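You operate a simulated robot arm through the tools that you are given. There is no shell and no other tool. Be economical: measure what you need, move in short steps, check, and stop when the job is done.

The job below is to be done with a simulated two-armed robot. You get a single attempt, and the scene is never put back.

JOB
Pick up the milk bottle with the earliest date from the square table top with one hand, pass it to the other hand and put it on the round table top. Set down upright: milk bottle.

The check looks at the end state, three seconds after you hand in, the way a careful person would. Anything else that was tipped, shoved, dropped, spilled or broken makes it a failure.

ROBOT AND FRAMES
Two 7-joint arms with two-finger parallel grippers on one trunk, on a base that drives. Base frame: it is fixed to the floor where the robot stands at the start and does not move with it; the origin is under the middle of the robot, x ahead of it, y to its left, z up; the surface under the hand at the start is at about z = 480. Lengths are in mm, angles in degrees, forces in N, time in s.
The left shoulder is at the start at [20, 170, 928], the right one opposite. With the tool pointing down near the work surface each hand reaches from about 100 to 640 mm from the robot's upright axis, wherever it stands, measured 20 degrees to its own side. Places, roughly: round table top [300, 1200, 500]. Payload 3.8 kg a hand.
Tool frame (each hand has its own): the origin (TCP) lies between the finger pads and is the grasp point; the fingertips stand 30 mm ahead of it; z points along the fingers, y is the line along which they close. The gripper opens to 110 mm. The fingers are 20 mm wide and 10 mm thick; the gripper's body (48 by 112 mm) begins 55 mm behind the TCP.
Orientation is that of the tool frame in the base frame, as a unit quaternion [w, x, y, z]. With the fingers straight down and closing along the base's y, the tool's x points along the base's -x, its y along +y and its z along -z.

CONTROLS
- The arms move only by the tool send_rows. It takes "left_deltas", "right_deltas" or both (then of equal length, played together; a hand with none holds still); each is a list of rows, each a list of 6 numbers: the shift along the tool's x, y, z in units of 20 mm (1.0 is 20 mm), then the turn, a rotation vector about the tool's x, y, z in units of 4 degrees (1.0 is 4 degrees). In form: [[tx, ty, tz, ax, ay, az], ...]. A call has 1 to 12 rows; each row shifts and turns the commanded pose from where the row before left it, along the tool's axes as they then stand. "left_jaw" and "right_jaw" are, for a hand that has rows, the gripper command, from -1 (shut) to 1 (fully open), values between in proportion, set as the call begins (left out, the last holds). A call with a number of a shift or a turn outside -1 to 1 is refused whole. A row lasts 0.2 s, in which the tool goes at most 50 mm and 8.6 degrees; a call with a longer step from one row to the next is refused whole, and so is a gripper value outside its range. Where a pose cannot be reached the arm comes as near as it can. A force on the tool above 40 N (or 10 N above the force at the start of the call, whichever is more), or a blocked arm, ends the call early, and 0.2 s more pass. The fingers move at their own pace (about 72 mm/s each) and stop on an object; they squeeze with about 35 N. The grip force told is the motor's: it shows also when the fingers shut on nothing. Time passes only in rows, and 0.2 s behind the last, so rows that do not move let the fingers close. It gives the time, the measured TCP pose, the force on the tool (base axes), the opening and the grip force at its end, in the units of the frame above (readings bear some noise), with the torque about the TCP (base axes, N m) and any sound that the robot's microphone picked up.
- Cameras (640 x 400 px; columns grow to the right, rows downward): "scene" is now at [100.5, 11, 1065.1]; the picture's right is [0.14, -0.99, 0.00], its down [-0.71, -0.10, -0.69] and it looks along [0.69, 0.10, -0.72] (base axes); focal length 283 px, centre (320, 200). "left" rides on the left gripper at [72, -17, -103] in its tool frame; the picture's right is [0.23, 0.97, 0.00], its down [-0.76, 0.18, -0.62] and it looks along [-0.61, 0.14, 0.78] (tool axes); focal length 222 px, centre (320, 200). "right" rides on the right gripper at [72, 17, -103] in its tool frame; the picture's right is [-0.23, 0.97, 0.00], its down [-0.76, -0.18, -0.62] and it looks along [-0.61, -0.14, 0.78] (tool axes); focal length 222 px, centre (320, 200).
- grab_frame(camera): a new picture of that camera. No time passes.
- lift_body(by): slides the trunk up (or, below 0, down) by that many mm; the arms and the scene camera ride with it, the base frame stays. It gives what a move gives, with no picture.
- steer(legs): drives the robot by 1 to 6 legs, each [ahead, turn to the left] in mm and degrees, along the robot's own axes; the way and the turn of a leg run together, so that a leg with both is an arc; at most 1500 mm and 180 degrees a leg. The arms and the cameras ride along, it lands a little off, and it stops where it bumps. It gives what a move gives.
- head_to(pan, tilt): turns the head with the scene camera to pan (to the left, within 80 degrees either way) and tilt (down, from -29 to 69), counted from straight ahead of the robot. It gives what a move gives.
- pixel_to_xyz(camera, pixels): for up to 12 pixels [column, row] of the newest picture of that camera ("zoom" is the newest enlarged one), the place [x, y, z] in the base frame of the surface seen there, good to about 3 mm. No time passes.
- enlarge(camera, box): a new picture of the part [left, top, right, bottom] of that camera's present view, enlarged. No time passes.
- sign_off(): hands the job in; it is judged then, once.

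Work in short steps. Measure before you move; look again where a grasp or a placing could have gone wrong, and mend it. You have 80 turns and 78 pictures in all, those below and enlarged ones among them. Open the grippers and draw the arms clear of the work before you hand the job in, unless the task says otherwise; then end with one line.

The tools are called after "Request:" as a command line: name --argument value ..., lists and objects as JSON in quotes. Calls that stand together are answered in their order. send_rows: Moves the arms, as the interface text tells. Its arguments: {"type":"object","properties":{"left_deltas":{"type":"array"},"left_jaw":{"type":"number"},"right_deltas":{"type":"array"},"right_jaw":{"type":"number"}},"required":[]} The other tools are called the same way: lift_body (by) slides the trunk up or down; steer (legs) drives the base; head_to (pan, tilt) turns the head that bears the scene camera; grab_frame (camera) takes a picture; pixel_to_xyz (camera, pixels) gives the place of the surface under pixels of a picture; enlarge (camera, box) takes an enlarged picture of a part of a camera's view; sign_off () hands the job in.

At the start:

```text
t: 0.0
left_tcp_pos: [500.7, 320.5, 756.7]
left_ee_rot: [-0.001, 0.0, 1.0, 0.0]
left_wrist_force: [-0.4, 0.4, 0.4]
left_wrist_torque: [0.0, 0.03, 0.0]
left_opening: 110.1
left_finger_force: 0.0
right_tcp_pos: [526.6, -94.3, 718.6]
right_ee_rot: [0.001, 0.0, 1.0, 0.0]
right_wrist_force: [-1.3, 0.8, -0.2]
right_wrist_torque: [0.01, 0.02, 0.0]
right_opening: 110.1
right_finger_force: 0.0
trunk travel left (down, up): [-25.0, 545.0]
robot x, y, heading: [1.2, 0.5, 0.0]
head pan, tilt: [7.9, 46.0]
```

scene: 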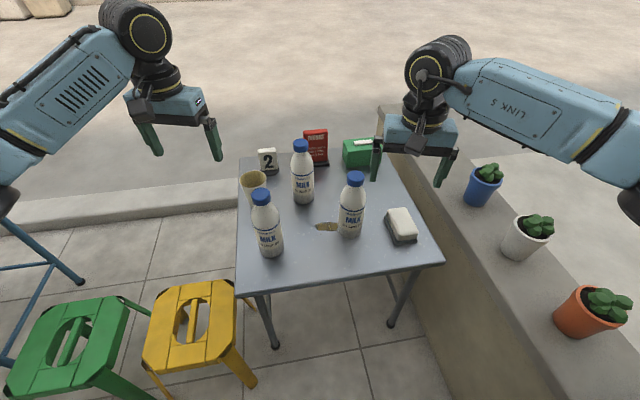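
right: 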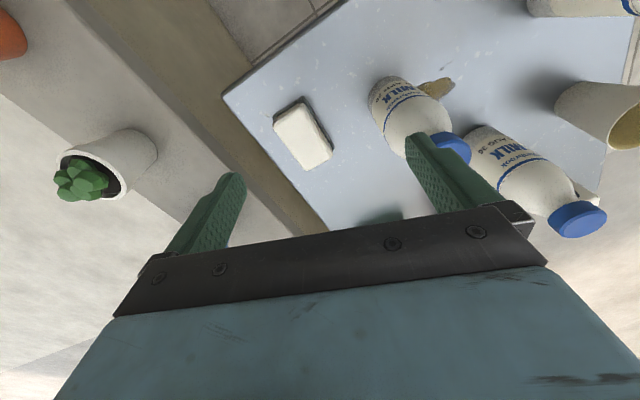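
left: 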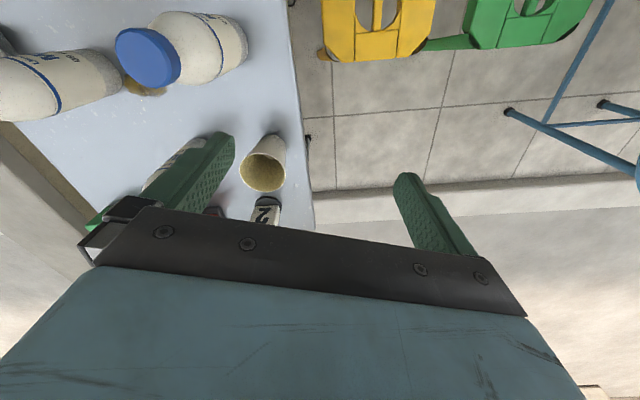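

Three milk bottles are on the square table at about (267,222), (302,172) and (351,205). I enlarge each to read the dates.

Request:
enlarge --camera "scene" --box '[240, 180, 300, 265]'

Request:
enlarge --camera "scene" --box '[325, 165, 385, 245]'

Request:
enlarge --camera "scene" --box '[275, 130, 335, 210]'

Request:
pixel_to_xyz --camera "scene" --pixels '[[261, 197], [302, 147], [355, 179], [268, 240], [303, 188], [349, 222], [253, 182], [402, 224], [327, 227], [300, 260], [268, 160], [316, 140]]'

```text
4.71 times, centred on (270, 222) of scene
```

zoom: 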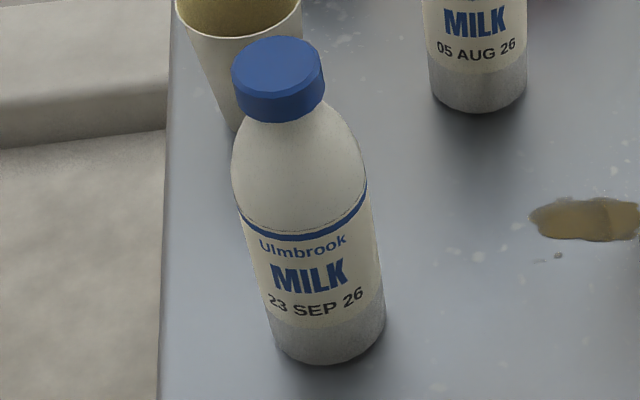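

```text
5.00 times, centred on (355, 205) of scene
```

zoom: 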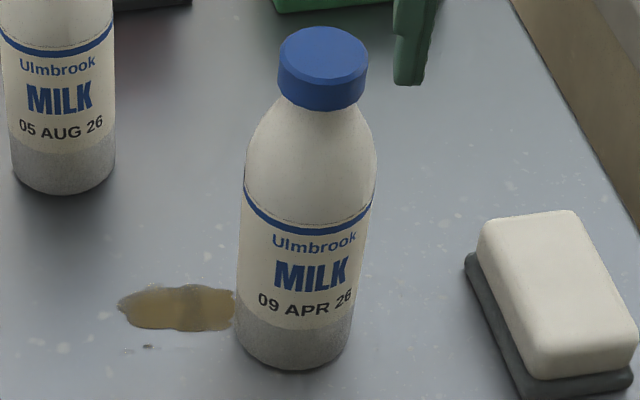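

```text
5.00 times, centred on (305, 170) of scene
```

zoom: 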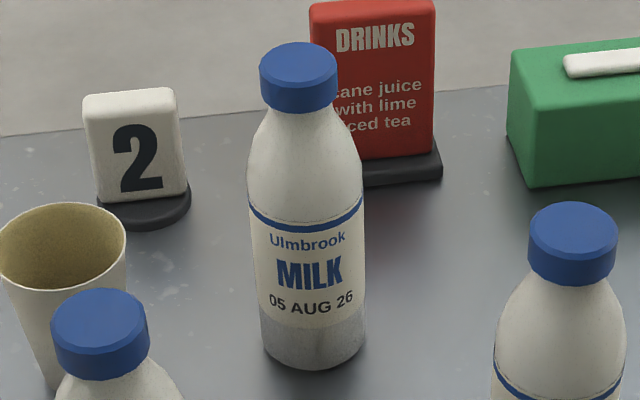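

```text
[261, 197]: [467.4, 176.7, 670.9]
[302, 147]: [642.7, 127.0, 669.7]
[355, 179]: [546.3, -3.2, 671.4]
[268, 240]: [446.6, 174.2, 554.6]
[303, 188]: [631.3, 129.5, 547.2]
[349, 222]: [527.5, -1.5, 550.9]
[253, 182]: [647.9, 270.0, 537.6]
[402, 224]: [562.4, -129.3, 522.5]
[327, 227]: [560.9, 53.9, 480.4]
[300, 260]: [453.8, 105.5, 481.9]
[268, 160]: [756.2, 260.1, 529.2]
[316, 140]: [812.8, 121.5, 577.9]
```

The earliest date is 09 APR 26, on the right-hand bottle near (351,205). I measure its cap and body, and the stools, before looking left.

Request:
pixel_to_xyz --camera "scene" --pixels '[[356, 173], [356, 175], [349, 175], [363, 175], [356, 185], [355, 195], [351, 210], [341, 215], [361, 215], [349, 235], [180, 330], [70, 345]]'

Request:
head_to --pan 75 --tilt 30

Request:
grab_frame --camera "scene"

```text
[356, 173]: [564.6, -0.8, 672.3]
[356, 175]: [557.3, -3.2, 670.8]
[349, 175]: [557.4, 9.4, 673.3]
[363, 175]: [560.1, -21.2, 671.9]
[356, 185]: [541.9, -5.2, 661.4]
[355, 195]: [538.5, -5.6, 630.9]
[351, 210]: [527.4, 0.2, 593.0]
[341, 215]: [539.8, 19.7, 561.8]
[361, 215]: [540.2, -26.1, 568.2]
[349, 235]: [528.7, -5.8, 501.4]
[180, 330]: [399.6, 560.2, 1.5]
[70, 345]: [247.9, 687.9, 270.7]
```

```text
t: 1.4
left_tcp_pos: [500.7, 320.5, 756.7]
left_ee_rot: [0.0, -0.001, 1.0, 0.0]
left_wrist_force: [0.7, -0.3, 0.5]
left_wrist_torque: [0.02, -0.01, 0.02]
left_opening: 110.0
left_finger_force: 0.1
right_tcp_pos: [526.4, -95.0, 719.0]
right_ee_rot: [0.001, 0.0, 1.0, 0.0]
right_wrist_force: [1.0, -0.7, -1.3]
right_wrist_torque: [0.01, -0.01, 0.03]
right_opening: 110.1
right_finger_force: 0.0
trunk travel left (down, up): [-25.0, 545.0]
robot x, y, heading: [0.2, -1.6, -0.1]
head pan, tilt: [75.0, 30.0]
```

```text
71 pictures are left
```

scene: 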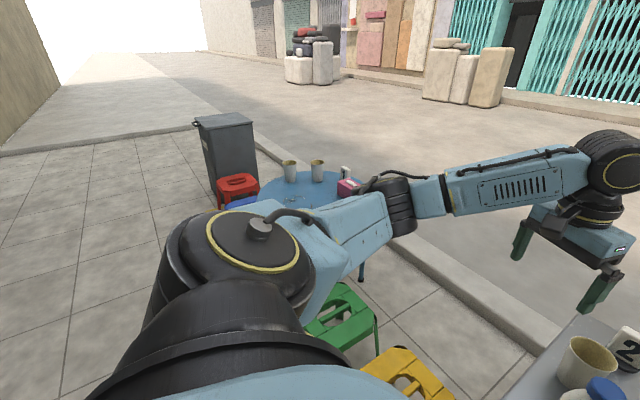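

The round table at (310,190) carries cups and other items; the stools stand near it. First the pick: the cap centre is at about (559,-4), top z 672. I move the right hand over the cap with a little extra height and turn the head back.

Request:
send_rows --right_deltas '[[0, 0, -1, 0, 0, 0], [-0.32, 0.91, 0, 0, 0, 0], [-0.32, 0.91, 0, 0, 0, 0], [-0.32, 0.91, 0, 0, 0, 0], [-0.32, 0.91, 0, 0, 0, 0], [-0.32, 0.91, 0, 0, 0, 0], [0, 0, 0, 0, 0, 0]]' --right_jaw 1

Request:
head_to --pan 0 --tilt 46

Request:
grab_frame --camera "scene"

Request:
grab_frame --camera "right"

```text
t: 3.0
left_tcp_pos: [501.0, 320.9, 757.1]
left_ee_rot: [0.0, 0.0, 1.0, 0.0]
left_wrist_force: [-0.4, 0.3, 0.1]
left_wrist_torque: [0.0, -0.01, 0.04]
left_opening: 109.9
left_finger_force: 0.0
right_tcp_pos: [557.3, -4.2, 738.7]
right_ee_rot: [0.0, 0.0, 1.0, 0.0]
right_wrist_force: [-0.3, -0.2, 0.9]
right_wrist_torque: [0.0, 0.02, 0.01]
right_opening: 110.0
right_finger_force: 0.0
trunk travel left (down, up): [-25.0, 545.0]
robot x, y, heading: [0.8, 1.6, -0.2]
head pan, tilt: [75.0, 30.0]
```

```text
t: 4.5
left_tcp_pos: [501.0, 321.0, 756.1]
left_ee_rot: [0.0, 0.0, 1.0, 0.0]
left_wrist_force: [0.1, -0.4, -0.2]
left_wrist_torque: [0.0, 0.0, 0.02]
left_opening: 110.0
left_finger_force: 0.1
right_tcp_pos: [557.3, -4.4, 739.5]
right_ee_rot: [0.0, 0.0, 1.0, 0.001]
right_wrist_force: [0.2, -0.4, -0.4]
right_wrist_torque: [-0.03, -0.01, -0.05]
right_opening: 109.9
right_finger_force: 0.1
trunk travel left (down, up): [-25.0, 545.0]
robot x, y, heading: [3.0, 1.7, 0.1]
head pan, tilt: [0.0, 46.0]
```

```text
70 pictures are left
```

scene: 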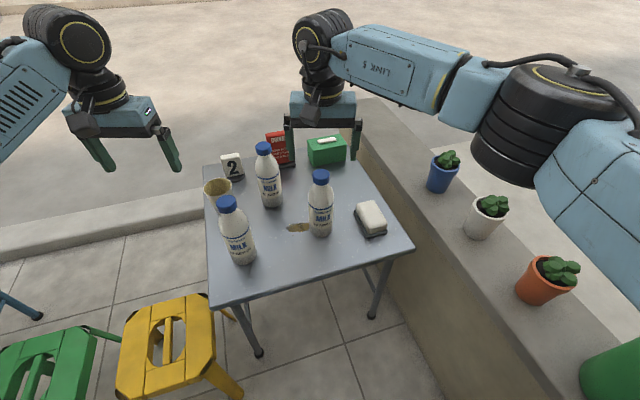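

```text
69 pictures are left
```

right: 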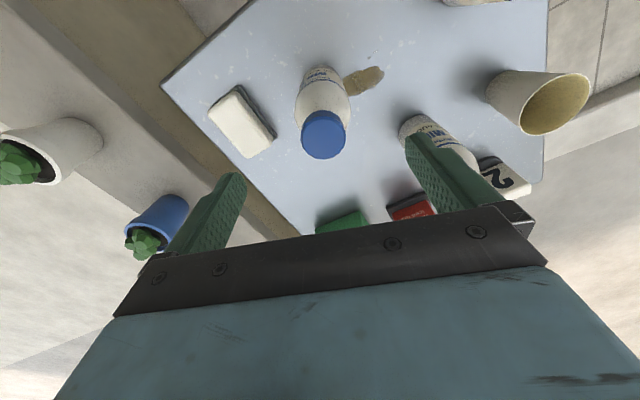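

The cap sits between the fingers in the wrist view at (322,138). I check its place from this camera too.

Request:
pixel_to_xyz --camera "right" --pixels '[[324, 144], [305, 140], [344, 136], [323, 156], [322, 115]]'

Request:
pixel_to_xyz --camera "scene" --pixels '[[320, 173], [314, 175], [326, 175]]'

```text
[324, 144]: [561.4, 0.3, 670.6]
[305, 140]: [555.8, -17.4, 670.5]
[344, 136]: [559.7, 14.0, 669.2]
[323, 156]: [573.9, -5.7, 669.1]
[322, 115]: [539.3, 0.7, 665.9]
```

```text
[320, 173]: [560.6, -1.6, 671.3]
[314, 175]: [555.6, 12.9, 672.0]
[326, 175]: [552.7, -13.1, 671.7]
```

Cap centre is (557,-1), so I shift 3 mm and lower to TCP z of about 669 (tips just under the cap edge), then close.

Request:
send_rows --right_deltas '[[0, 0.15, 0.7, 0, 0, 0], [0, 0, 0.7, 0, 0, 0], [0, 0, 0.7, 0, 0, 0], [0, 0, 0.7, 0, 0, 0], [0, 0, 0.7, 0, 0, 0], [0, 0, 0, 0, 0, 0]]'

Request:
send_rows --right_deltas '[[0, 0, 0, 0, 0, 0], [0, 0, 0, 0, 0, 0], [0, 0, 0, 0, 0, 0], [0, 0, 0, 0, 0, 0], [0, 0, 0, 0, 0, 0]]' --right_jaw -1

Request:
grab_frame --camera "scene"

```text
t: 5.8
left_tcp_pos: [499.4, 320.3, 756.2]
left_ee_rot: [0.0, 0.0, 1.0, 0.001]
left_wrist_force: [0.4, 0.1, -0.1]
left_wrist_torque: [-0.01, 0.01, 0.0]
left_opening: 110.5
left_finger_force: 0.0
right_tcp_pos: [558.1, -1.0, 669.8]
right_ee_rot: [0.0, 0.0, 1.0, 0.0]
right_wrist_force: [0.4, -0.7, -0.2]
right_wrist_torque: [-0.03, 0.01, 0.02]
right_opening: 109.9
right_finger_force: 0.1
trunk travel left (down, up): [-25.0, 545.0]
robot x, y, heading: [1.2, 2.8, 0.1]
head pan, tilt: [0.0, 46.0]
```

```text
t: 7.0
left_tcp_pos: [500.4, 319.9, 756.7]
left_ee_rot: [0.001, -0.001, 1.0, -0.001]
left_wrist_force: [0.6, 0.2, 0.2]
left_wrist_torque: [0.02, 0.03, -0.01]
left_opening: 110.1
left_finger_force: 0.1
right_tcp_pos: [558.5, 0.2, 668.6]
right_ee_rot: [0.0, -0.001, 1.0, 0.0]
right_wrist_force: [1.2, -0.3, 0.0]
right_wrist_torque: [0.04, 0.0, 0.01]
right_opening: 36.9
right_finger_force: 35.0
trunk travel left (down, up): [-25.0, 545.0]
robot x, y, heading: [2.6, 1.9, -0.1]
head pan, tilt: [0.0, 46.0]
```

```text
68 pictures are left
```

scene: 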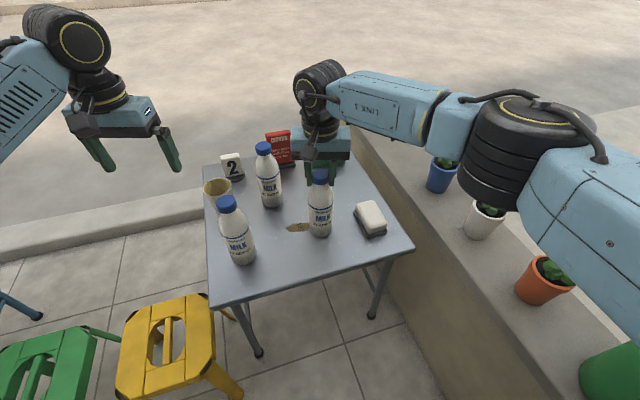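

Grip holds at 36.9 mm, 35 N. I lift straight up by about 220 mm.

Request:
send_rows --right_deltas '[[0, 0, -0.5, 0, 0, 0], [0, 0, -1, 0, 0, 0], [0, 0, -1, 0, 0, 0], [0, 0, -1, 0, 0, 0], [0, 0, -1, 0, 0, 0], [0, 0, -1, 0, 0, 0], [0, 0, -1, 0, 0, 0], [0, 0, -1, 0, 0, 0], [0, 0, -1, 0, 0, 0], [0, 0, -1, 0, 0, 0], [0, 0, -1, 0, 0, 0], [0, 0, -0.5, 0, 0, 0]]'

Request:
grab_frame --camera "scene"

```text
t: 9.7
left_tcp_pos: [500.4, 320.3, 756.3]
left_ee_rot: [0.0, 0.0, 1.0, 0.0]
left_wrist_force: [-0.8, 0.1, -0.1]
left_wrist_torque: [0.03, 0.0, -0.01]
left_opening: 110.0
left_finger_force: 0.0
right_tcp_pos: [558.3, -1.4, 888.8]
right_ee_rot: [-0.001, 0.001, 1.0, 0.0]
right_wrist_force: [-0.2, 0.1, -3.5]
right_wrist_torque: [-0.02, -0.01, 0.03]
right_opening: 37.0
right_finger_force: 34.9
trunk travel left (down, up): [-25.0, 545.0]
robot x, y, heading: [3.2, 4.3, 0.2]
head pan, tilt: [0.0, 46.0]
```

```text
67 pictures are left
```

scene: 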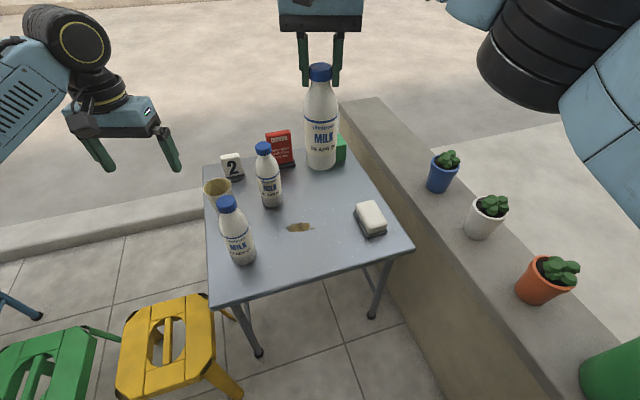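

The bottle (APR) hangs freely upright at (321,125), about 0.36 kg. I measure stools and table edge for driving, then back off 250 mm before the handover.

Request:
pixel_to_xyz --camera "scene" --pixels '[[130, 310], [205, 305], [122, 390], [205, 365], [35, 345], [85, 340], [5, 395], [80, 395], [225, 300], [410, 247], [205, 165], [5, 305]]'

Request:
steer --legs '[[-250, 0]]'

Request:
grab_frame --camera "scene"

```text
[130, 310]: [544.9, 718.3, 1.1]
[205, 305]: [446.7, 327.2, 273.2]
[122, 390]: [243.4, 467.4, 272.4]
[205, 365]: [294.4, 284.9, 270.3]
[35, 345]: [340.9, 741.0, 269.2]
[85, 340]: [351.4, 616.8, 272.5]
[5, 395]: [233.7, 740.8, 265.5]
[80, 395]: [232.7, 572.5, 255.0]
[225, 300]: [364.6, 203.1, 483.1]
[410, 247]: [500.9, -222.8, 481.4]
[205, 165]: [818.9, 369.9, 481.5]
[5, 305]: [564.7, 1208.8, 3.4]
```

```text
t: 11.5
left_tcp_pos: [251.7, 320.5, 756.6]
left_ee_rot: [0.0, 0.0, 1.0, 0.0]
left_wrist_force: [0.2, -0.3, 0.4]
left_wrist_torque: [-0.02, 0.01, -0.02]
left_opening: 110.0
left_finger_force: 0.1
right_tcp_pos: [309.2, -0.9, 887.9]
right_ee_rot: [0.0, 0.001, 1.0, 0.0]
right_wrist_force: [0.0, -0.2, -4.1]
right_wrist_torque: [-0.01, -0.01, 0.0]
right_opening: 37.1
right_finger_force: 35.2
trunk travel left (down, up): [-25.0, 545.0]
robot x, y, heading: [-253.4, -1.1, 0.2]
head pan, tilt: [0.0, 46.0]
```

```text
66 pictures are left
```

scene: 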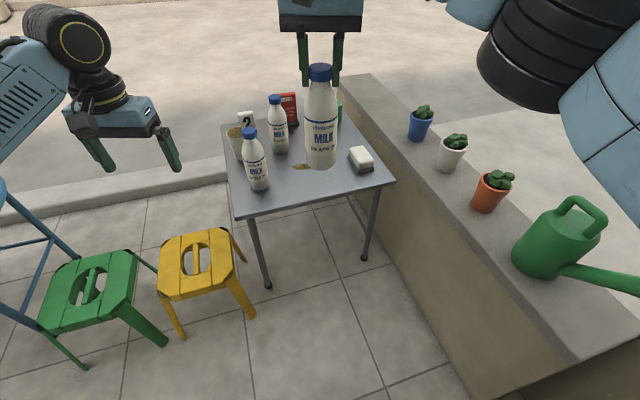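

Clear behind. Now I turn the left hand: yaw 40° to the right, then pitch about 45° so its fingers point forward-down.

Request:
send_rows --left_deltas '[[0, 0, 0, 0, 0, 1], [0, 0, 0, 0, 0, 1], [0, 0, 0, 0, 0, 1], [0, 0, 0, 0, 0, 1], [0, 0, 0, 0, 0, 1], [0, 0, 0, 0, 0, 1], [0, 0, 0, 0, 0, 1], [0, 0, 0, 0, 0, 1], [0, 0, 0, 0, 0, 1], [0, 0, 0, 0, 0, 1]]' --left_jaw 1

Request:
send_rows --left_deltas '[[0, 0, 0, 0, -1, 0], [0, 0, 0, 0, -1, 0], [0, 0, 0, 0, -1, 0], [0, 0, 0, 0, -1, 0], [0, 0, 0, 0, -1, 0], [0, 0, 0, 0, -1, 0], [0, 0, 0, 0, -1, 0], [0, 0, 0, 0, -1, 0], [0, 0, 0, 0, -1, 0], [0, 0, 0, 0, -1, 0], [0, 0, 0, 0, -1, 0], [0, 0, 0, 0, 0, 0]]'

Request:
grab_frame --camera "scene"

```text
t: 13.7
left_tcp_pos: [251.4, 319.7, 757.2]
left_ee_rot: [0.0, 0.343, 0.939, 0.0]
left_wrist_force: [0.5, 0.5, -0.2]
left_wrist_torque: [0.03, 0.01, 0.01]
left_opening: 110.1
left_finger_force: 0.1
right_tcp_pos: [308.0, -1.7, 888.0]
right_ee_rot: [-0.001, 0.0, 1.0, 0.001]
right_wrist_force: [-0.2, -0.5, -4.4]
right_wrist_torque: [0.0, 0.01, -0.04]
right_opening: 36.6
right_finger_force: 35.0
trunk travel left (down, up): [-25.0, 545.0]
robot x, y, heading: [-251.8, 0.5, -0.1]
head pan, tilt: [0.0, 46.0]
```

```text
t: 16.3
left_tcp_pos: [252.0, 319.8, 756.2]
left_ee_rot: [0.352, 0.317, 0.871, -0.129]
left_wrist_force: [-0.3, 1.1, 0.3]
left_wrist_torque: [0.04, 0.0, 0.0]
left_opening: 110.2
left_finger_force: 0.1
right_tcp_pos: [309.2, -1.1, 888.3]
right_ee_rot: [-0.001, 0.001, 1.0, 0.001]
right_wrist_force: [0.4, 0.2, -3.6]
right_wrist_torque: [0.05, 0.03, 0.01]
right_opening: 36.9
right_finger_force: 34.7
trunk travel left (down, up): [-25.0, 545.0]
robot x, y, heading: [-249.7, 0.3, -0.1]
head pan, tilt: [0.0, 46.0]
```

```text
65 pictures are left
```

scene: 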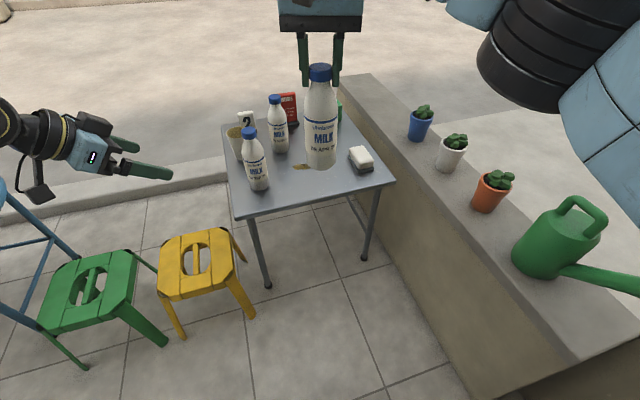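

Left hand is oriented as planned. I flatten the pitch another 16° (to give palm clearance to the bottle shoulder), then move to a pre-grasp about 110 mm short of the bottle.

Request:
send_rows --left_deltas '[[0, 0, 0, 0, -1, 0], [0, 0, 0, 0, -1, 0], [0, 0, 0, 0, -1, 0], [0, 0, 0, 0, -1, 0], [0, 0, 0, 0, 0, 0]]'

Request:
send_rows --left_deltas '[[-0.409, -0.952, 0.446, 0, 0, 0], [-0.409, -0.952, 0.446, 0, 0, 0], [-0.409, -0.952, 0.446, 0, 0, 0], [-0.409, -0.952, 0.446, 0, 0, 0], [-0.409, -0.952, 0.446, 0, 0, 0], [-0.409, -0.952, 0.446, 0, 0, 0], [-0.409, -0.952, 0.446, 0, 0, 0], [-0.409, -0.952, 0.446, 0, 0, 0], [-0.409, -0.952, 0.446, 0, 0, 0], [-0.409, -0.952, 0.446, 0, 0, 0], [-0.409, -0.952, 0.446, 0, 0, 0], [0, 0, 0, 0, 0, 0]]'

Request:
grab_frame --camera "scene"

Request:
grab_frame --camera "left"

```text
t: 17.5
left_tcp_pos: [250.7, 319.8, 757.4]
left_ee_rot: [0.47, 0.296, 0.814, -0.171]
left_wrist_force: [0.6, 0.0, 0.4]
left_wrist_torque: [0.02, 0.02, 0.0]
left_opening: 110.0
left_finger_force: 0.1
right_tcp_pos: [308.4, -0.6, 888.1]
right_ee_rot: [-0.001, 0.0, 1.0, -0.001]
right_wrist_force: [0.3, 0.8, -2.8]
right_wrist_torque: [0.02, -0.05, -0.02]
right_opening: 37.0
right_finger_force: 35.6
trunk travel left (down, up): [-25.0, 545.0]
robot x, y, heading: [-248.4, 0.0, 0.1]
head pan, tilt: [0.0, 46.0]
```

```text
t: 20.1
left_tcp_pos: [215.9, 76.0, 785.4]
left_ee_rot: [0.47, 0.295, 0.814, -0.171]
left_wrist_force: [-0.2, -0.5, 1.1]
left_wrist_torque: [0.01, 0.02, 0.02]
left_opening: 109.7
left_finger_force: 0.0
right_tcp_pos: [308.8, -0.0, 888.8]
right_ee_rot: [-0.001, 0.001, 1.0, 0.0]
right_wrist_force: [-0.2, 0.9, -4.5]
right_wrist_torque: [-0.02, 0.02, 0.03]
right_opening: 36.9
right_finger_force: 35.2
trunk travel left (down, up): [-25.0, 545.0]
robot x, y, heading: [-252.7, 1.8, 0.1]
head pan, tilt: [0.0, 46.0]
```

```text
64 pictures are left
```

scene: 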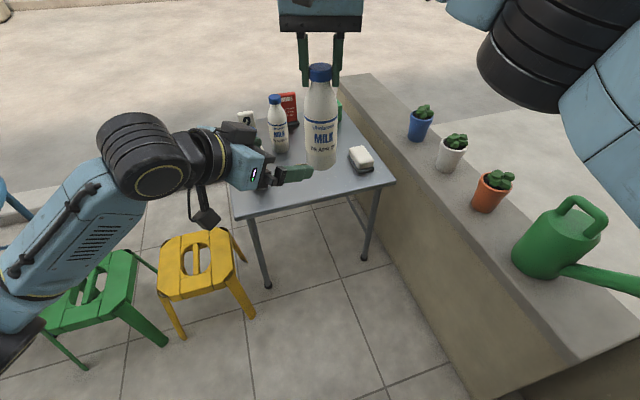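

```text
63 pictures are left
```

left: 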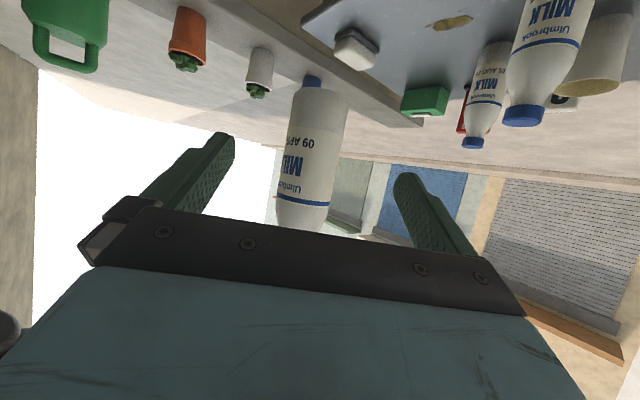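

The bottle lies centred between the open left fingers (312,150 in the left view). I advance 110 mm horizontally.

Request:
send_rows --left_deltas '[[-0.458, 0, 0.794, 0, 0, 0], [-0.458, 0, 0.794, 0, 0, 0], [-0.458, 0, 0.794, 0, 0, 0], [-0.458, 0, 0.794, 0, 0, 0], [-0.458, 0.02, 0.794, 0, 0, 0], [-0.458, 0.03, 0.794, 0, 0, 0], [0, 0, 0, 0, 0, 0]]'

Request:
grab_frame --camera "scene"

Request:
grab_frame --camera "left"

```text
t: 21.7
left_tcp_pos: [301.6, 6.1, 785.7]
left_ee_rot: [0.47, 0.296, 0.813, -0.171]
left_wrist_force: [0.1, 0.7, -0.4]
left_wrist_torque: [0.03, -0.01, -0.02]
left_opening: 109.7
left_finger_force: 0.1
right_tcp_pos: [309.4, -1.1, 888.9]
right_ee_rot: [-0.002, 0.001, 1.0, 0.0]
right_wrist_force: [-1.2, 0.3, -4.2]
right_wrist_torque: [-0.02, 0.0, 0.01]
right_opening: 36.7
right_finger_force: 35.2
trunk travel left (down, up): [-25.0, 545.0]
robot x, y, heading: [-247.9, 0.3, 0.1]
head pan, tilt: [0.0, 46.0]
```

```text
62 pictures are left
```

scene: 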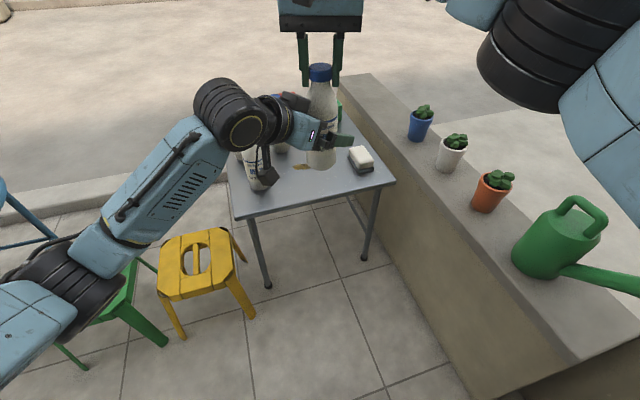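

```text
61 pictures are left
```

left: 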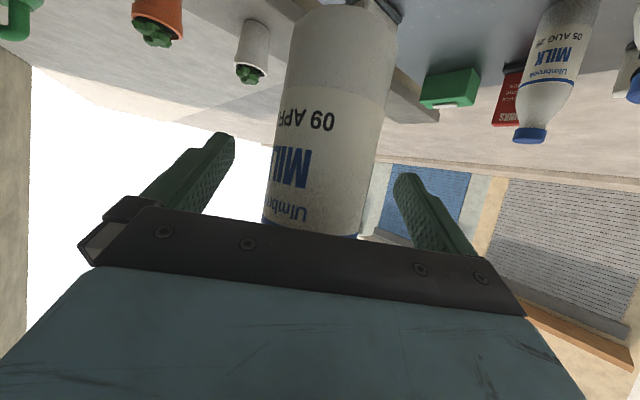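

The bottle is between the left fingers at label height. I close the left hand and watch for forces on both hands.

Request:
send_rows --left_deltas '[[0, 0, 0, 0, 0, 0], [0, 0, 0, 0, 0, 0], [0, 0, 0, 0, 0, 0], [0, 0, 0, 0, 0, 0], [0, 0, 0, 0, 0, 0]]' --left_jaw -1

Request:
grab_frame --camera "left"

```text
t: 22.9
left_tcp_pos: [301.1, 6.3, 786.0]
left_ee_rot: [0.47, 0.296, 0.814, -0.171]
left_wrist_force: [-1.5, -2.1, 1.3]
left_wrist_torque: [-0.11, 0.22, -0.07]
left_opening: 59.0
left_finger_force: 34.9
right_tcp_pos: [308.9, -0.7, 887.9]
right_ee_rot: [0.001, -0.001, 1.0, 0.0]
right_wrist_force: [2.3, 2.2, -5.4]
right_wrist_torque: [0.28, -0.39, 0.05]
right_opening: 37.0
right_finger_force: 35.0
trunk travel left (down, up): [-25.0, 545.0]
robot x, y, heading: [-249.3, 0.2, 0.3]
head pan, tilt: [0.0, 46.0]
```

```text
60 pictures are left
```

left: 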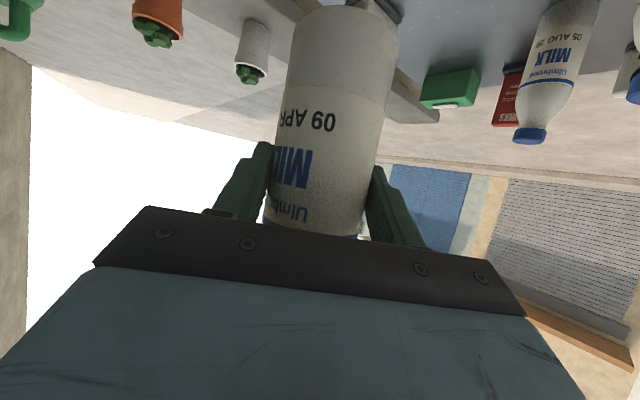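

The left hand grips firmly at 59 mm with 35 N. I open the right hand.

Request:
send_rows --right_deltas '[[0, 0, 0, 0, 0, 0], [0, 0, 0, 0, 0, 0], [0, 0, 0, 0, 0, 0], [0, 0, 0, 0, 0, 0]]' --right_jaw 1

Request:
send_rows --right_deltas '[[0, 0, -1, 0, 0, 0], [0, 0, -1, 0, 0, 0], [0, 0, -1, 0, 0, 0], [0, -1, -0.5, 0, 0, 0], [0, -1, 0, 0, 0, 0], [0, -1, 0, 0, 0, 0], [0, -1, 0, 0, 0, 0], [0, -1, 0, 0, 0, 0], [0, -1, 0, 0, 0, 0], [0, -1, 0, 0, 0, 0], [0, -1, 0, 0, 0, 0], [0, -1, 0, 0, 0, 0]]'

Request:
grab_frame --camera "scene"

```text
t: 23.9
left_tcp_pos: [301.3, 7.1, 785.7]
left_ee_rot: [0.469, 0.297, 0.814, -0.172]
left_wrist_force: [0.1, 0.3, -0.5]
left_wrist_torque: [0.02, 0.04, 0.04]
left_opening: 59.2
left_finger_force: 35.3
right_tcp_pos: [309.5, -0.8, 888.3]
right_ee_rot: [0.0, 0.001, 1.0, 0.0]
right_wrist_force: [-0.1, 0.5, -0.1]
right_wrist_torque: [-0.03, 0.0, -0.02]
right_opening: 109.9
right_finger_force: 0.2
trunk travel left (down, up): [-25.0, 545.0]
robot x, y, heading: [-249.7, 2.2, 0.2]
head pan, tilt: [0.0, 46.0]
```

```text
t: 26.5
left_tcp_pos: [301.4, 6.8, 785.4]
left_ee_rot: [0.47, 0.297, 0.814, -0.172]
left_wrist_force: [-1.2, -0.7, -0.3]
left_wrist_torque: [0.03, 0.0, 0.0]
left_opening: 59.0
left_finger_force: 34.8
right_tcp_pos: [308.5, -180.8, 959.4]
right_ee_rot: [0.0, 0.0, 1.0, 0.0]
right_wrist_force: [0.7, -0.5, 0.0]
right_wrist_torque: [0.01, -0.01, 0.02]
right_opening: 110.1
right_finger_force: 0.0
trunk travel left (down, up): [-25.0, 545.0]
robot x, y, heading: [-251.7, -0.1, -0.2]
head pan, tilt: [0.0, 46.0]
```

```text
59 pictures are left
```

scene: 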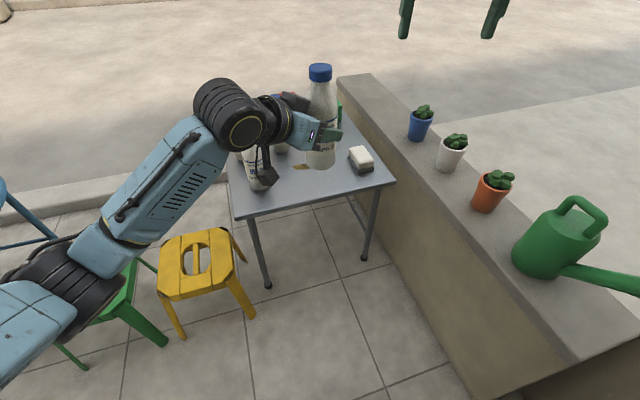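

The right hand is clear. The left force reading doesn't show the bottle's weight, so I lift 40 mm and check that the bottle follows.

Request:
lift_body --by 60

Request:
grab_frame --camera "left"

Request:
enlarge --camera "scene" --box '[220, 50, 400, 200]'

```text
t: 27.5
left_tcp_pos: [301.0, 6.2, 845.4]
left_ee_rot: [0.469, 0.296, 0.814, -0.171]
left_wrist_force: [-0.5, 1.1, -3.1]
left_wrist_torque: [0.03, 0.05, 0.01]
left_opening: 59.2
left_finger_force: 34.9
right_tcp_pos: [310.3, -178.9, 1018.6]
right_ee_rot: [-0.001, 0.001, 1.0, 0.0]
right_wrist_force: [-0.2, -0.4, -0.3]
right_wrist_torque: [0.01, 0.01, 0.02]
right_opening: 110.2
right_finger_force: 0.1
trunk travel left (down, up): [-85.0, 485.0]
robot x, y, heading: [-248.9, 0.8, -0.2]
head pan, tilt: [0.0, 46.0]
```

```text
58 pictures are left
```

left: 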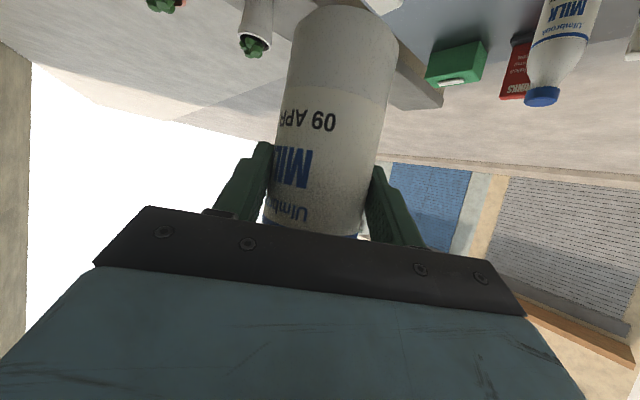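

```text
2.67 times, centred on (310, 125) of scene
```

zoom: 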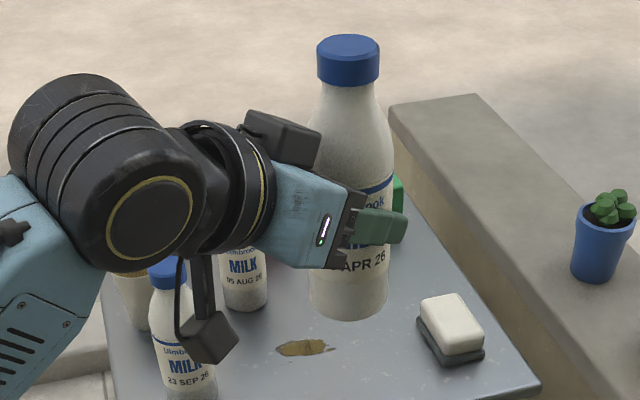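

The bottle follows and is held upright. Now I look left for the route to the round table.

Request:
head_to --pan 65 --tilt 30

Request:
grab_frame --camera "scene"

```text
t: 28.8
left_tcp_pos: [301.5, 6.4, 845.4]
left_ee_rot: [0.47, 0.296, 0.814, -0.171]
left_wrist_force: [0.2, -0.8, -3.9]
left_wrist_torque: [0.02, 0.06, 0.03]
left_opening: 59.5
left_finger_force: 35.3
right_tcp_pos: [308.4, -181.3, 1019.5]
right_ee_rot: [0.0, 0.001, 1.0, 0.0]
right_wrist_force: [0.8, 0.3, 0.6]
right_wrist_torque: [0.03, -0.04, -0.02]
right_opening: 110.2
right_finger_force: 0.0
trunk travel left (down, up): [-85.0, 485.0]
robot x, y, heading: [-248.5, -0.2, 0.1]
head pan, tilt: [65.0, 30.0]
```

```text
56 pictures are left
```

scene: 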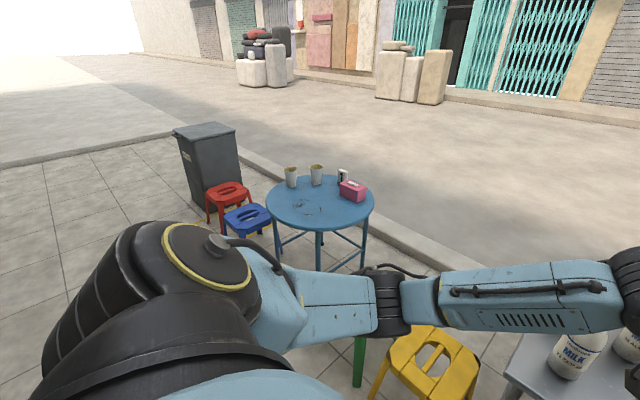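

Request:
enlarge --camera "scene" --box '[180, 120, 400, 280]'

Request:
pixel_to_xyz --camera "scene" --pixels '[[320, 225], [268, 205], [372, 205], [320, 179], [248, 220], [230, 196], [292, 187], [317, 183], [353, 198], [343, 182], [300, 208], [236, 233]]'

```text
2.50 times, centred on (290, 200) of scene
```

zoom: 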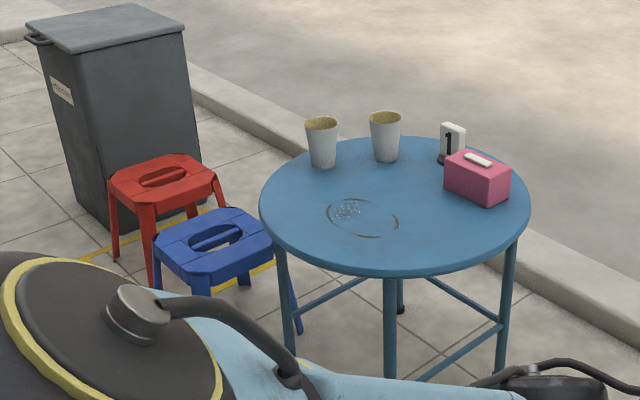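

```text
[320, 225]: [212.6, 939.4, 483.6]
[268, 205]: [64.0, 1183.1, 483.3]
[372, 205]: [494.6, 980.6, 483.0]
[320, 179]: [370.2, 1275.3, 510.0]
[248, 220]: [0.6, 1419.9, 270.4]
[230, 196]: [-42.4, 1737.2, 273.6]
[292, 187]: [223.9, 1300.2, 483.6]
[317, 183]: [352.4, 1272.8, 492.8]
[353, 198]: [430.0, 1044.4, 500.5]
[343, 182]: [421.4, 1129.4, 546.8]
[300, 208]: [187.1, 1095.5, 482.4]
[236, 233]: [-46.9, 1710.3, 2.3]
```

The route along x ≈ -250 is clear. The table's near-left sector is free apart from a ring mark; cups and a pink box stand at the far side. I raise the trunk for clearance, turn left 90°, and drive ahead.

Request:
lift_body --by 60

Request:
steer --legs '[[0, 90], [950, 0]]'

Request:
head_to --pan -50 --tilt 35

Request:
grab_frame --camera "scene"

```text
t: 29.8
left_tcp_pos: [301.0, 7.2, 904.9]
left_ee_rot: [0.469, 0.297, 0.814, -0.172]
left_wrist_force: [0.7, 0.1, -4.0]
left_wrist_torque: [0.03, -0.01, 0.02]
left_opening: 59.3
left_finger_force: 34.9
right_tcp_pos: [307.7, -181.4, 1078.8]
right_ee_rot: [-0.001, 0.0, 1.0, 0.0]
right_wrist_force: [-0.3, 0.3, -0.9]
right_wrist_torque: [-0.01, -0.02, 0.04]
right_opening: 109.9
right_finger_force: 0.1
trunk travel left (down, up): [-145.0, 425.0]
robot x, y, heading: [-248.1, 5.6, 0.3]
head pan, tilt: [65.0, 30.0]
```

```text
t: 38.5
left_tcp_pos: [-247.3, 1492.4, 905.8]
left_ee_rot: [0.454, -0.364, 0.786, 0.209]
left_wrist_force: [0.3, 0.0, -4.5]
left_wrist_torque: [-0.03, 0.01, 0.02]
left_opening: 59.0
left_finger_force: 34.6
right_tcp_pos: [-60.0, 1499.3, 1078.0]
right_ee_rot: [-0.001, -0.705, 0.709, -0.001]
right_wrist_force: [0.2, -0.1, 0.4]
right_wrist_torque: [0.01, -0.04, 0.01]
right_opening: 110.2
right_finger_force: 0.0
trunk travel left (down, up): [-145.0, 425.0]
robot x, y, heading: [-241.6, 938.7, 89.8]
head pan, tilt: [65.0, 30.0]
```

```text
t: 40.5
left_tcp_pos: [-247.6, 1491.2, 905.8]
left_ee_rot: [0.453, -0.365, 0.786, 0.21]
left_wrist_force: [0.1, 0.3, -3.8]
left_wrist_torque: [-0.08, -0.01, -0.02]
left_opening: 58.9
left_finger_force: 34.6
right_tcp_pos: [-61.1, 1498.9, 1079.4]
right_ee_rot: [0.0, -0.705, 0.709, 0.0]
right_wrist_force: [0.2, -1.2, -0.7]
right_wrist_torque: [-0.04, 0.01, 0.0]
right_opening: 109.9
right_finger_force: 0.0
trunk travel left (down, up): [-145.0, 425.0]
robot x, y, heading: [-241.5, 939.1, 89.5]
head pan, tilt: [-50.0, 35.0]
```

```text
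54 pictures are left
```

scene: 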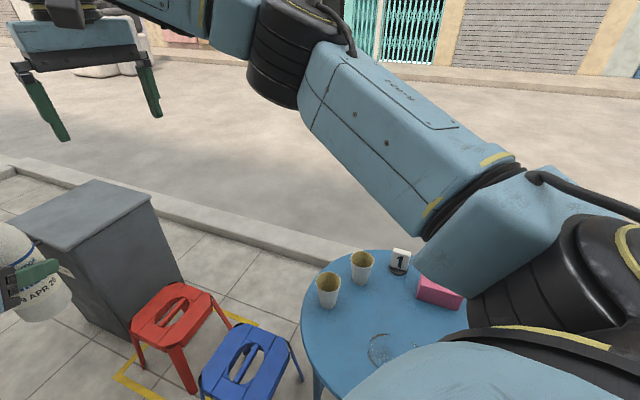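

I turn right 75° to face the round table, with the hands well above it (bottle bottom at about z 820).

Request:
steer --legs '[[0, -76]]'

Request:
head_to --pan 0 --tilt 55

Request:
grab_frame --camera "scene"

```text
t: 44.2
left_tcp_pos: [290.9, 1075.2, 905.7]
left_ee_rot: [0.486, 0.199, 0.843, -0.115]
left_wrist_force: [0.1, 0.7, -4.1]
left_wrist_torque: [0.0, 0.04, 0.01]
left_opening: 59.0
left_finger_force: 35.8
right_tcp_pos: [341.3, 895.1, 1078.1]
right_ee_rot: [0.0, -0.117, 0.993, 0.0]
right_wrist_force: [-0.1, -1.3, -0.3]
right_wrist_torque: [0.01, -0.03, -0.01]
right_opening: 110.0
right_finger_force: 0.0
trunk travel left (down, up): [-145.0, 425.0]
robot x, y, heading: [-241.8, 941.4, 13.4]
head pan, tilt: [-50.0, 35.0]
```

```text
t: 45.4
left_tcp_pos: [289.9, 1073.6, 905.8]
left_ee_rot: [0.485, 0.199, 0.843, -0.116]
left_wrist_force: [-0.3, -0.5, -4.2]
left_wrist_torque: [0.01, 0.02, -0.01]
left_opening: 59.0
left_finger_force: 34.8
right_tcp_pos: [342.0, 894.7, 1078.1]
right_ee_rot: [0.0, -0.117, 0.993, 0.0]
right_wrist_force: [0.1, 0.6, 0.5]
right_wrist_torque: [0.0, 0.02, 0.03]
right_opening: 110.0
right_finger_force: 0.1
trunk travel left (down, up): [-145.0, 425.0]
robot x, y, heading: [-243.5, 943.7, 13.2]
head pan, tilt: [0.0, 55.0]
```

```text
53 pictures are left
```

scene: 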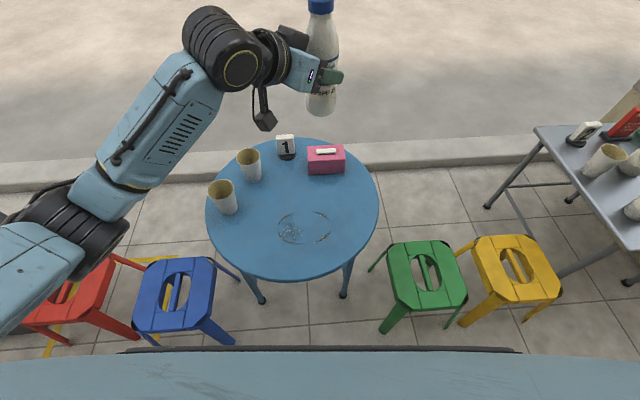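

The table is in full view: cups at (223,197) and (250,165), number card (286,147), pink box (326,160), ring at (304,228). I measure them.

Request:
pixel_to_xyz --camera "scene" --pixels '[[293, 274], [208, 215], [378, 205], [225, 210], [222, 186], [254, 180], [249, 156], [325, 172], [286, 156], [304, 228], [330, 200], [345, 230]]'

Request:
enlarge --camera "scene" --box '[200, 130, 390, 290]'

```text
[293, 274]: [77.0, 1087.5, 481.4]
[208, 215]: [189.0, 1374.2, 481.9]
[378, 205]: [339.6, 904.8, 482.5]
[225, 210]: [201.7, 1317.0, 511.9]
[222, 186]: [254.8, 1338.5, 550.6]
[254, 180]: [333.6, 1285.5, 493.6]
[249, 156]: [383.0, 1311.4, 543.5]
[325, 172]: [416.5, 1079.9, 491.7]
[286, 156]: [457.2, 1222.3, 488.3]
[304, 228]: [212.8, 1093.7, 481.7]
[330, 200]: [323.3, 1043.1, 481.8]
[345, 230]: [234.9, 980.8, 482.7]
```

```text
2.50 times, centred on (295, 210) of scene
```

zoom: 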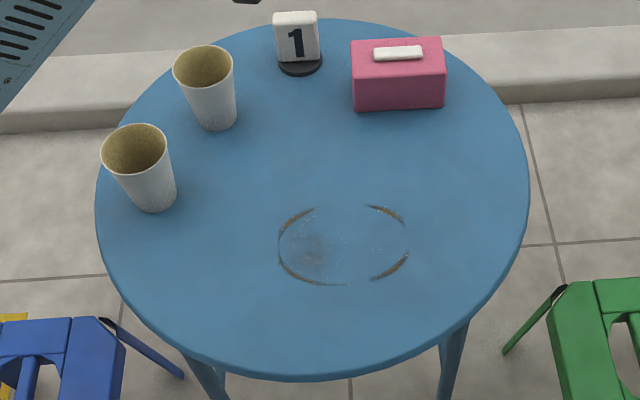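

I plan to place at about (265,1035). First I check how high the left forearm and elbow are relative to the cups.

Request:
pixel_to_xyz --camera "scene" --pixels '[[200, 45], [215, 90], [175, 115], [120, 150], [200, 120], [140, 195], [90, 195], [60, 240], [30, 280], [265, 125], [250, 60], [225, 65]]'

Request:
lift_body --by -100

Request:
grab_frame --camera "scene"

```text
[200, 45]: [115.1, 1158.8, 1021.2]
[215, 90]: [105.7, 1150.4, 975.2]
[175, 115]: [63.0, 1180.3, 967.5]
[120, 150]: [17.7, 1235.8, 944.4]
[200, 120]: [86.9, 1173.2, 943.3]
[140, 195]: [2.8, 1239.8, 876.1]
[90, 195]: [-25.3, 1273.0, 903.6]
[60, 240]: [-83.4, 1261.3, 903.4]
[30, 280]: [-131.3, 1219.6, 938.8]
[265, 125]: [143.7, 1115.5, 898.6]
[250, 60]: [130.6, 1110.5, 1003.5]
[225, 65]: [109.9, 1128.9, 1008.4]
```

```text
t: 46.7
left_tcp_pos: [290.7, 1074.3, 804.8]
left_ee_rot: [0.486, 0.199, 0.843, -0.116]
left_wrist_force: [-0.4, 0.2, -4.2]
left_wrist_torque: [0.05, 0.02, 0.02]
left_opening: 58.9
left_finger_force: 35.1
right_tcp_pos: [340.5, 895.9, 978.7]
right_ee_rot: [0.0, -0.116, 0.993, 0.0]
right_wrist_force: [-0.6, -0.7, -0.7]
right_wrist_torque: [-0.02, 0.02, 0.01]
right_opening: 110.2
right_finger_force: 0.2
trunk travel left (down, up): [-45.0, 525.0]
robot x, y, heading: [-243.7, 941.5, 13.2]
head pan, tilt: [0.0, 55.0]
```

```text
51 pictures are left
```

scene: 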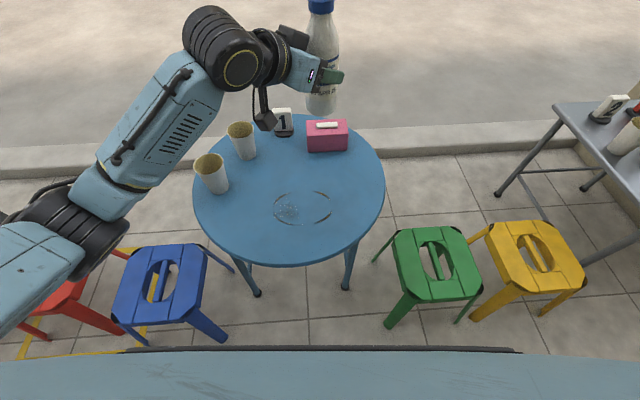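

The elbow (~(-50,1270)) stays outside the table edge, and the forearm stays about level with the grip, so cups are clear. I lower the trunk 40 more, then lower the arm toward (265,1035), stopping about 20 mm above contact (contact expected at TCP z ≈ 567).

Request:
lift_body --by -40

Request:
send_rows --left_deltas '[[0.797, -0.235, 0.37, 0, 0, 0], [0.797, -0.235, 0.37, 0, 0, 0], [0.797, -0.235, 0.37, 0, 0, 0], [0.797, -0.235, 0.37, 0, 0, 0], [0.797, -0.235, 0.37, 0, 0, 0], [0, 0, 0, 0, 0, 0]]'

Request:
grab_frame --camera "scene"

```text
t: 47.5
left_tcp_pos: [291.1, 1075.7, 765.9]
left_ee_rot: [0.487, 0.199, 0.843, -0.115]
left_wrist_force: [-0.2, -0.2, -3.1]
left_wrist_torque: [0.02, 0.07, 0.01]
left_opening: 59.1
left_finger_force: 34.9
right_tcp_pos: [341.1, 894.6, 940.3]
right_ee_rot: [0.001, -0.117, 0.993, 0.0]
right_wrist_force: [-0.9, 0.7, -0.6]
right_wrist_torque: [0.02, 0.0, 0.01]
right_opening: 110.2
right_finger_force: 0.0
trunk travel left (down, up): [-5.0, 565.0]
robot x, y, heading: [-243.4, 944.6, 13.6]
head pan, tilt: [0.0, 55.0]
```

```text
t: 48.9
left_tcp_pos: [273.4, 1057.6, 677.6]
left_ee_rot: [0.485, 0.198, 0.844, -0.114]
left_wrist_force: [-0.3, 0.1, -2.7]
left_wrist_torque: [0.04, 0.03, 0.01]
left_opening: 58.9
left_finger_force: 35.5
right_tcp_pos: [341.5, 895.5, 939.7]
right_ee_rot: [-0.001, -0.116, 0.993, 0.0]
right_wrist_force: [-0.2, -0.7, 0.3]
right_wrist_torque: [0.02, -0.04, -0.01]
right_opening: 110.2
right_finger_force: 0.0
trunk travel left (down, up): [-5.0, 565.0]
robot x, y, heading: [-243.8, 941.4, 13.6]
head pan, tilt: [0.0, 55.0]
```

```text
50 pictures are left
```

scene: 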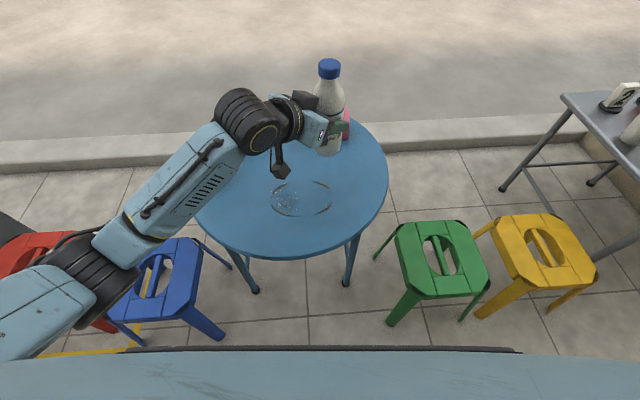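

The descent is clear; the bottle is upright. I continue down to about 20 mm above contact.

Request:
send_rows --left_deltas '[[0.797, -0.235, 0.37, 0, 0, 0], [0.797, -0.235, 0.37, 0, 0, 0], [0.797, -0.235, 0.37, 0, 0, 0], [0.797, -0.235, 0.37, 0, 0, 0], [0.797, -0.235, 0.37, 0, 0, 0], [0, 0, 0, 0, 0, 0]]'

Request:
enlarge --camera "scene" --box '[180, 50, 400, 270]'

Request:
grab_frame --camera "left"

```text
t: 50.3
left_tcp_pos: [255.8, 1040.2, 592.9]
left_ee_rot: [0.487, 0.199, 0.842, -0.115]
left_wrist_force: [-0.6, 0.1, -3.6]
left_wrist_torque: [0.02, 0.04, 0.01]
left_opening: 59.2
left_finger_force: 35.1
right_tcp_pos: [341.7, 895.8, 938.3]
right_ee_rot: [0.0, -0.117, 0.993, 0.0]
right_wrist_force: [-1.3, 0.6, 0.0]
right_wrist_torque: [0.02, -0.04, 0.01]
right_opening: 110.0
right_finger_force: 0.2
trunk travel left (down, up): [-5.0, 565.0]
robot x, y, heading: [-240.6, 940.2, 13.6]
head pan, tilt: [0.0, 55.0]
```

```text
1.82 times, centred on (290, 160) of scene
```

zoom: 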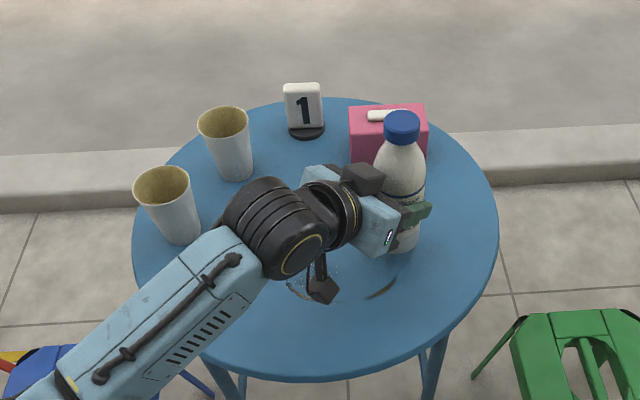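

```text
48 pictures are left
```

left: 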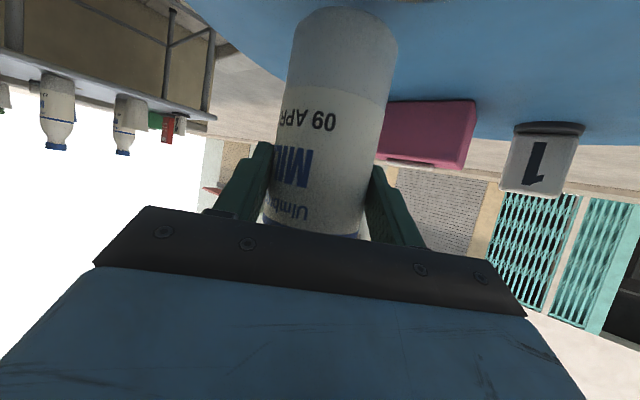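

All clear so far. I check the forearm's height over the table rim before the last 25 mm.

Request:
pixel_to_xyz --camera "zoom" --pixels '[[250, 295], [210, 330], [160, 385], [225, 240], [150, 300], [90, 350], [325, 295], [300, 265], [405, 240]]'

```text
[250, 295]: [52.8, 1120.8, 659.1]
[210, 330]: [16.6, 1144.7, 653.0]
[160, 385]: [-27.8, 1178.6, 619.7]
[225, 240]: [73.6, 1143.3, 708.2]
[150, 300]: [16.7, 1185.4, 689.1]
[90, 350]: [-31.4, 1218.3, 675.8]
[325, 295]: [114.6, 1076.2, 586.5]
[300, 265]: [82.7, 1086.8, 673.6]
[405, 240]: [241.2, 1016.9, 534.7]
```

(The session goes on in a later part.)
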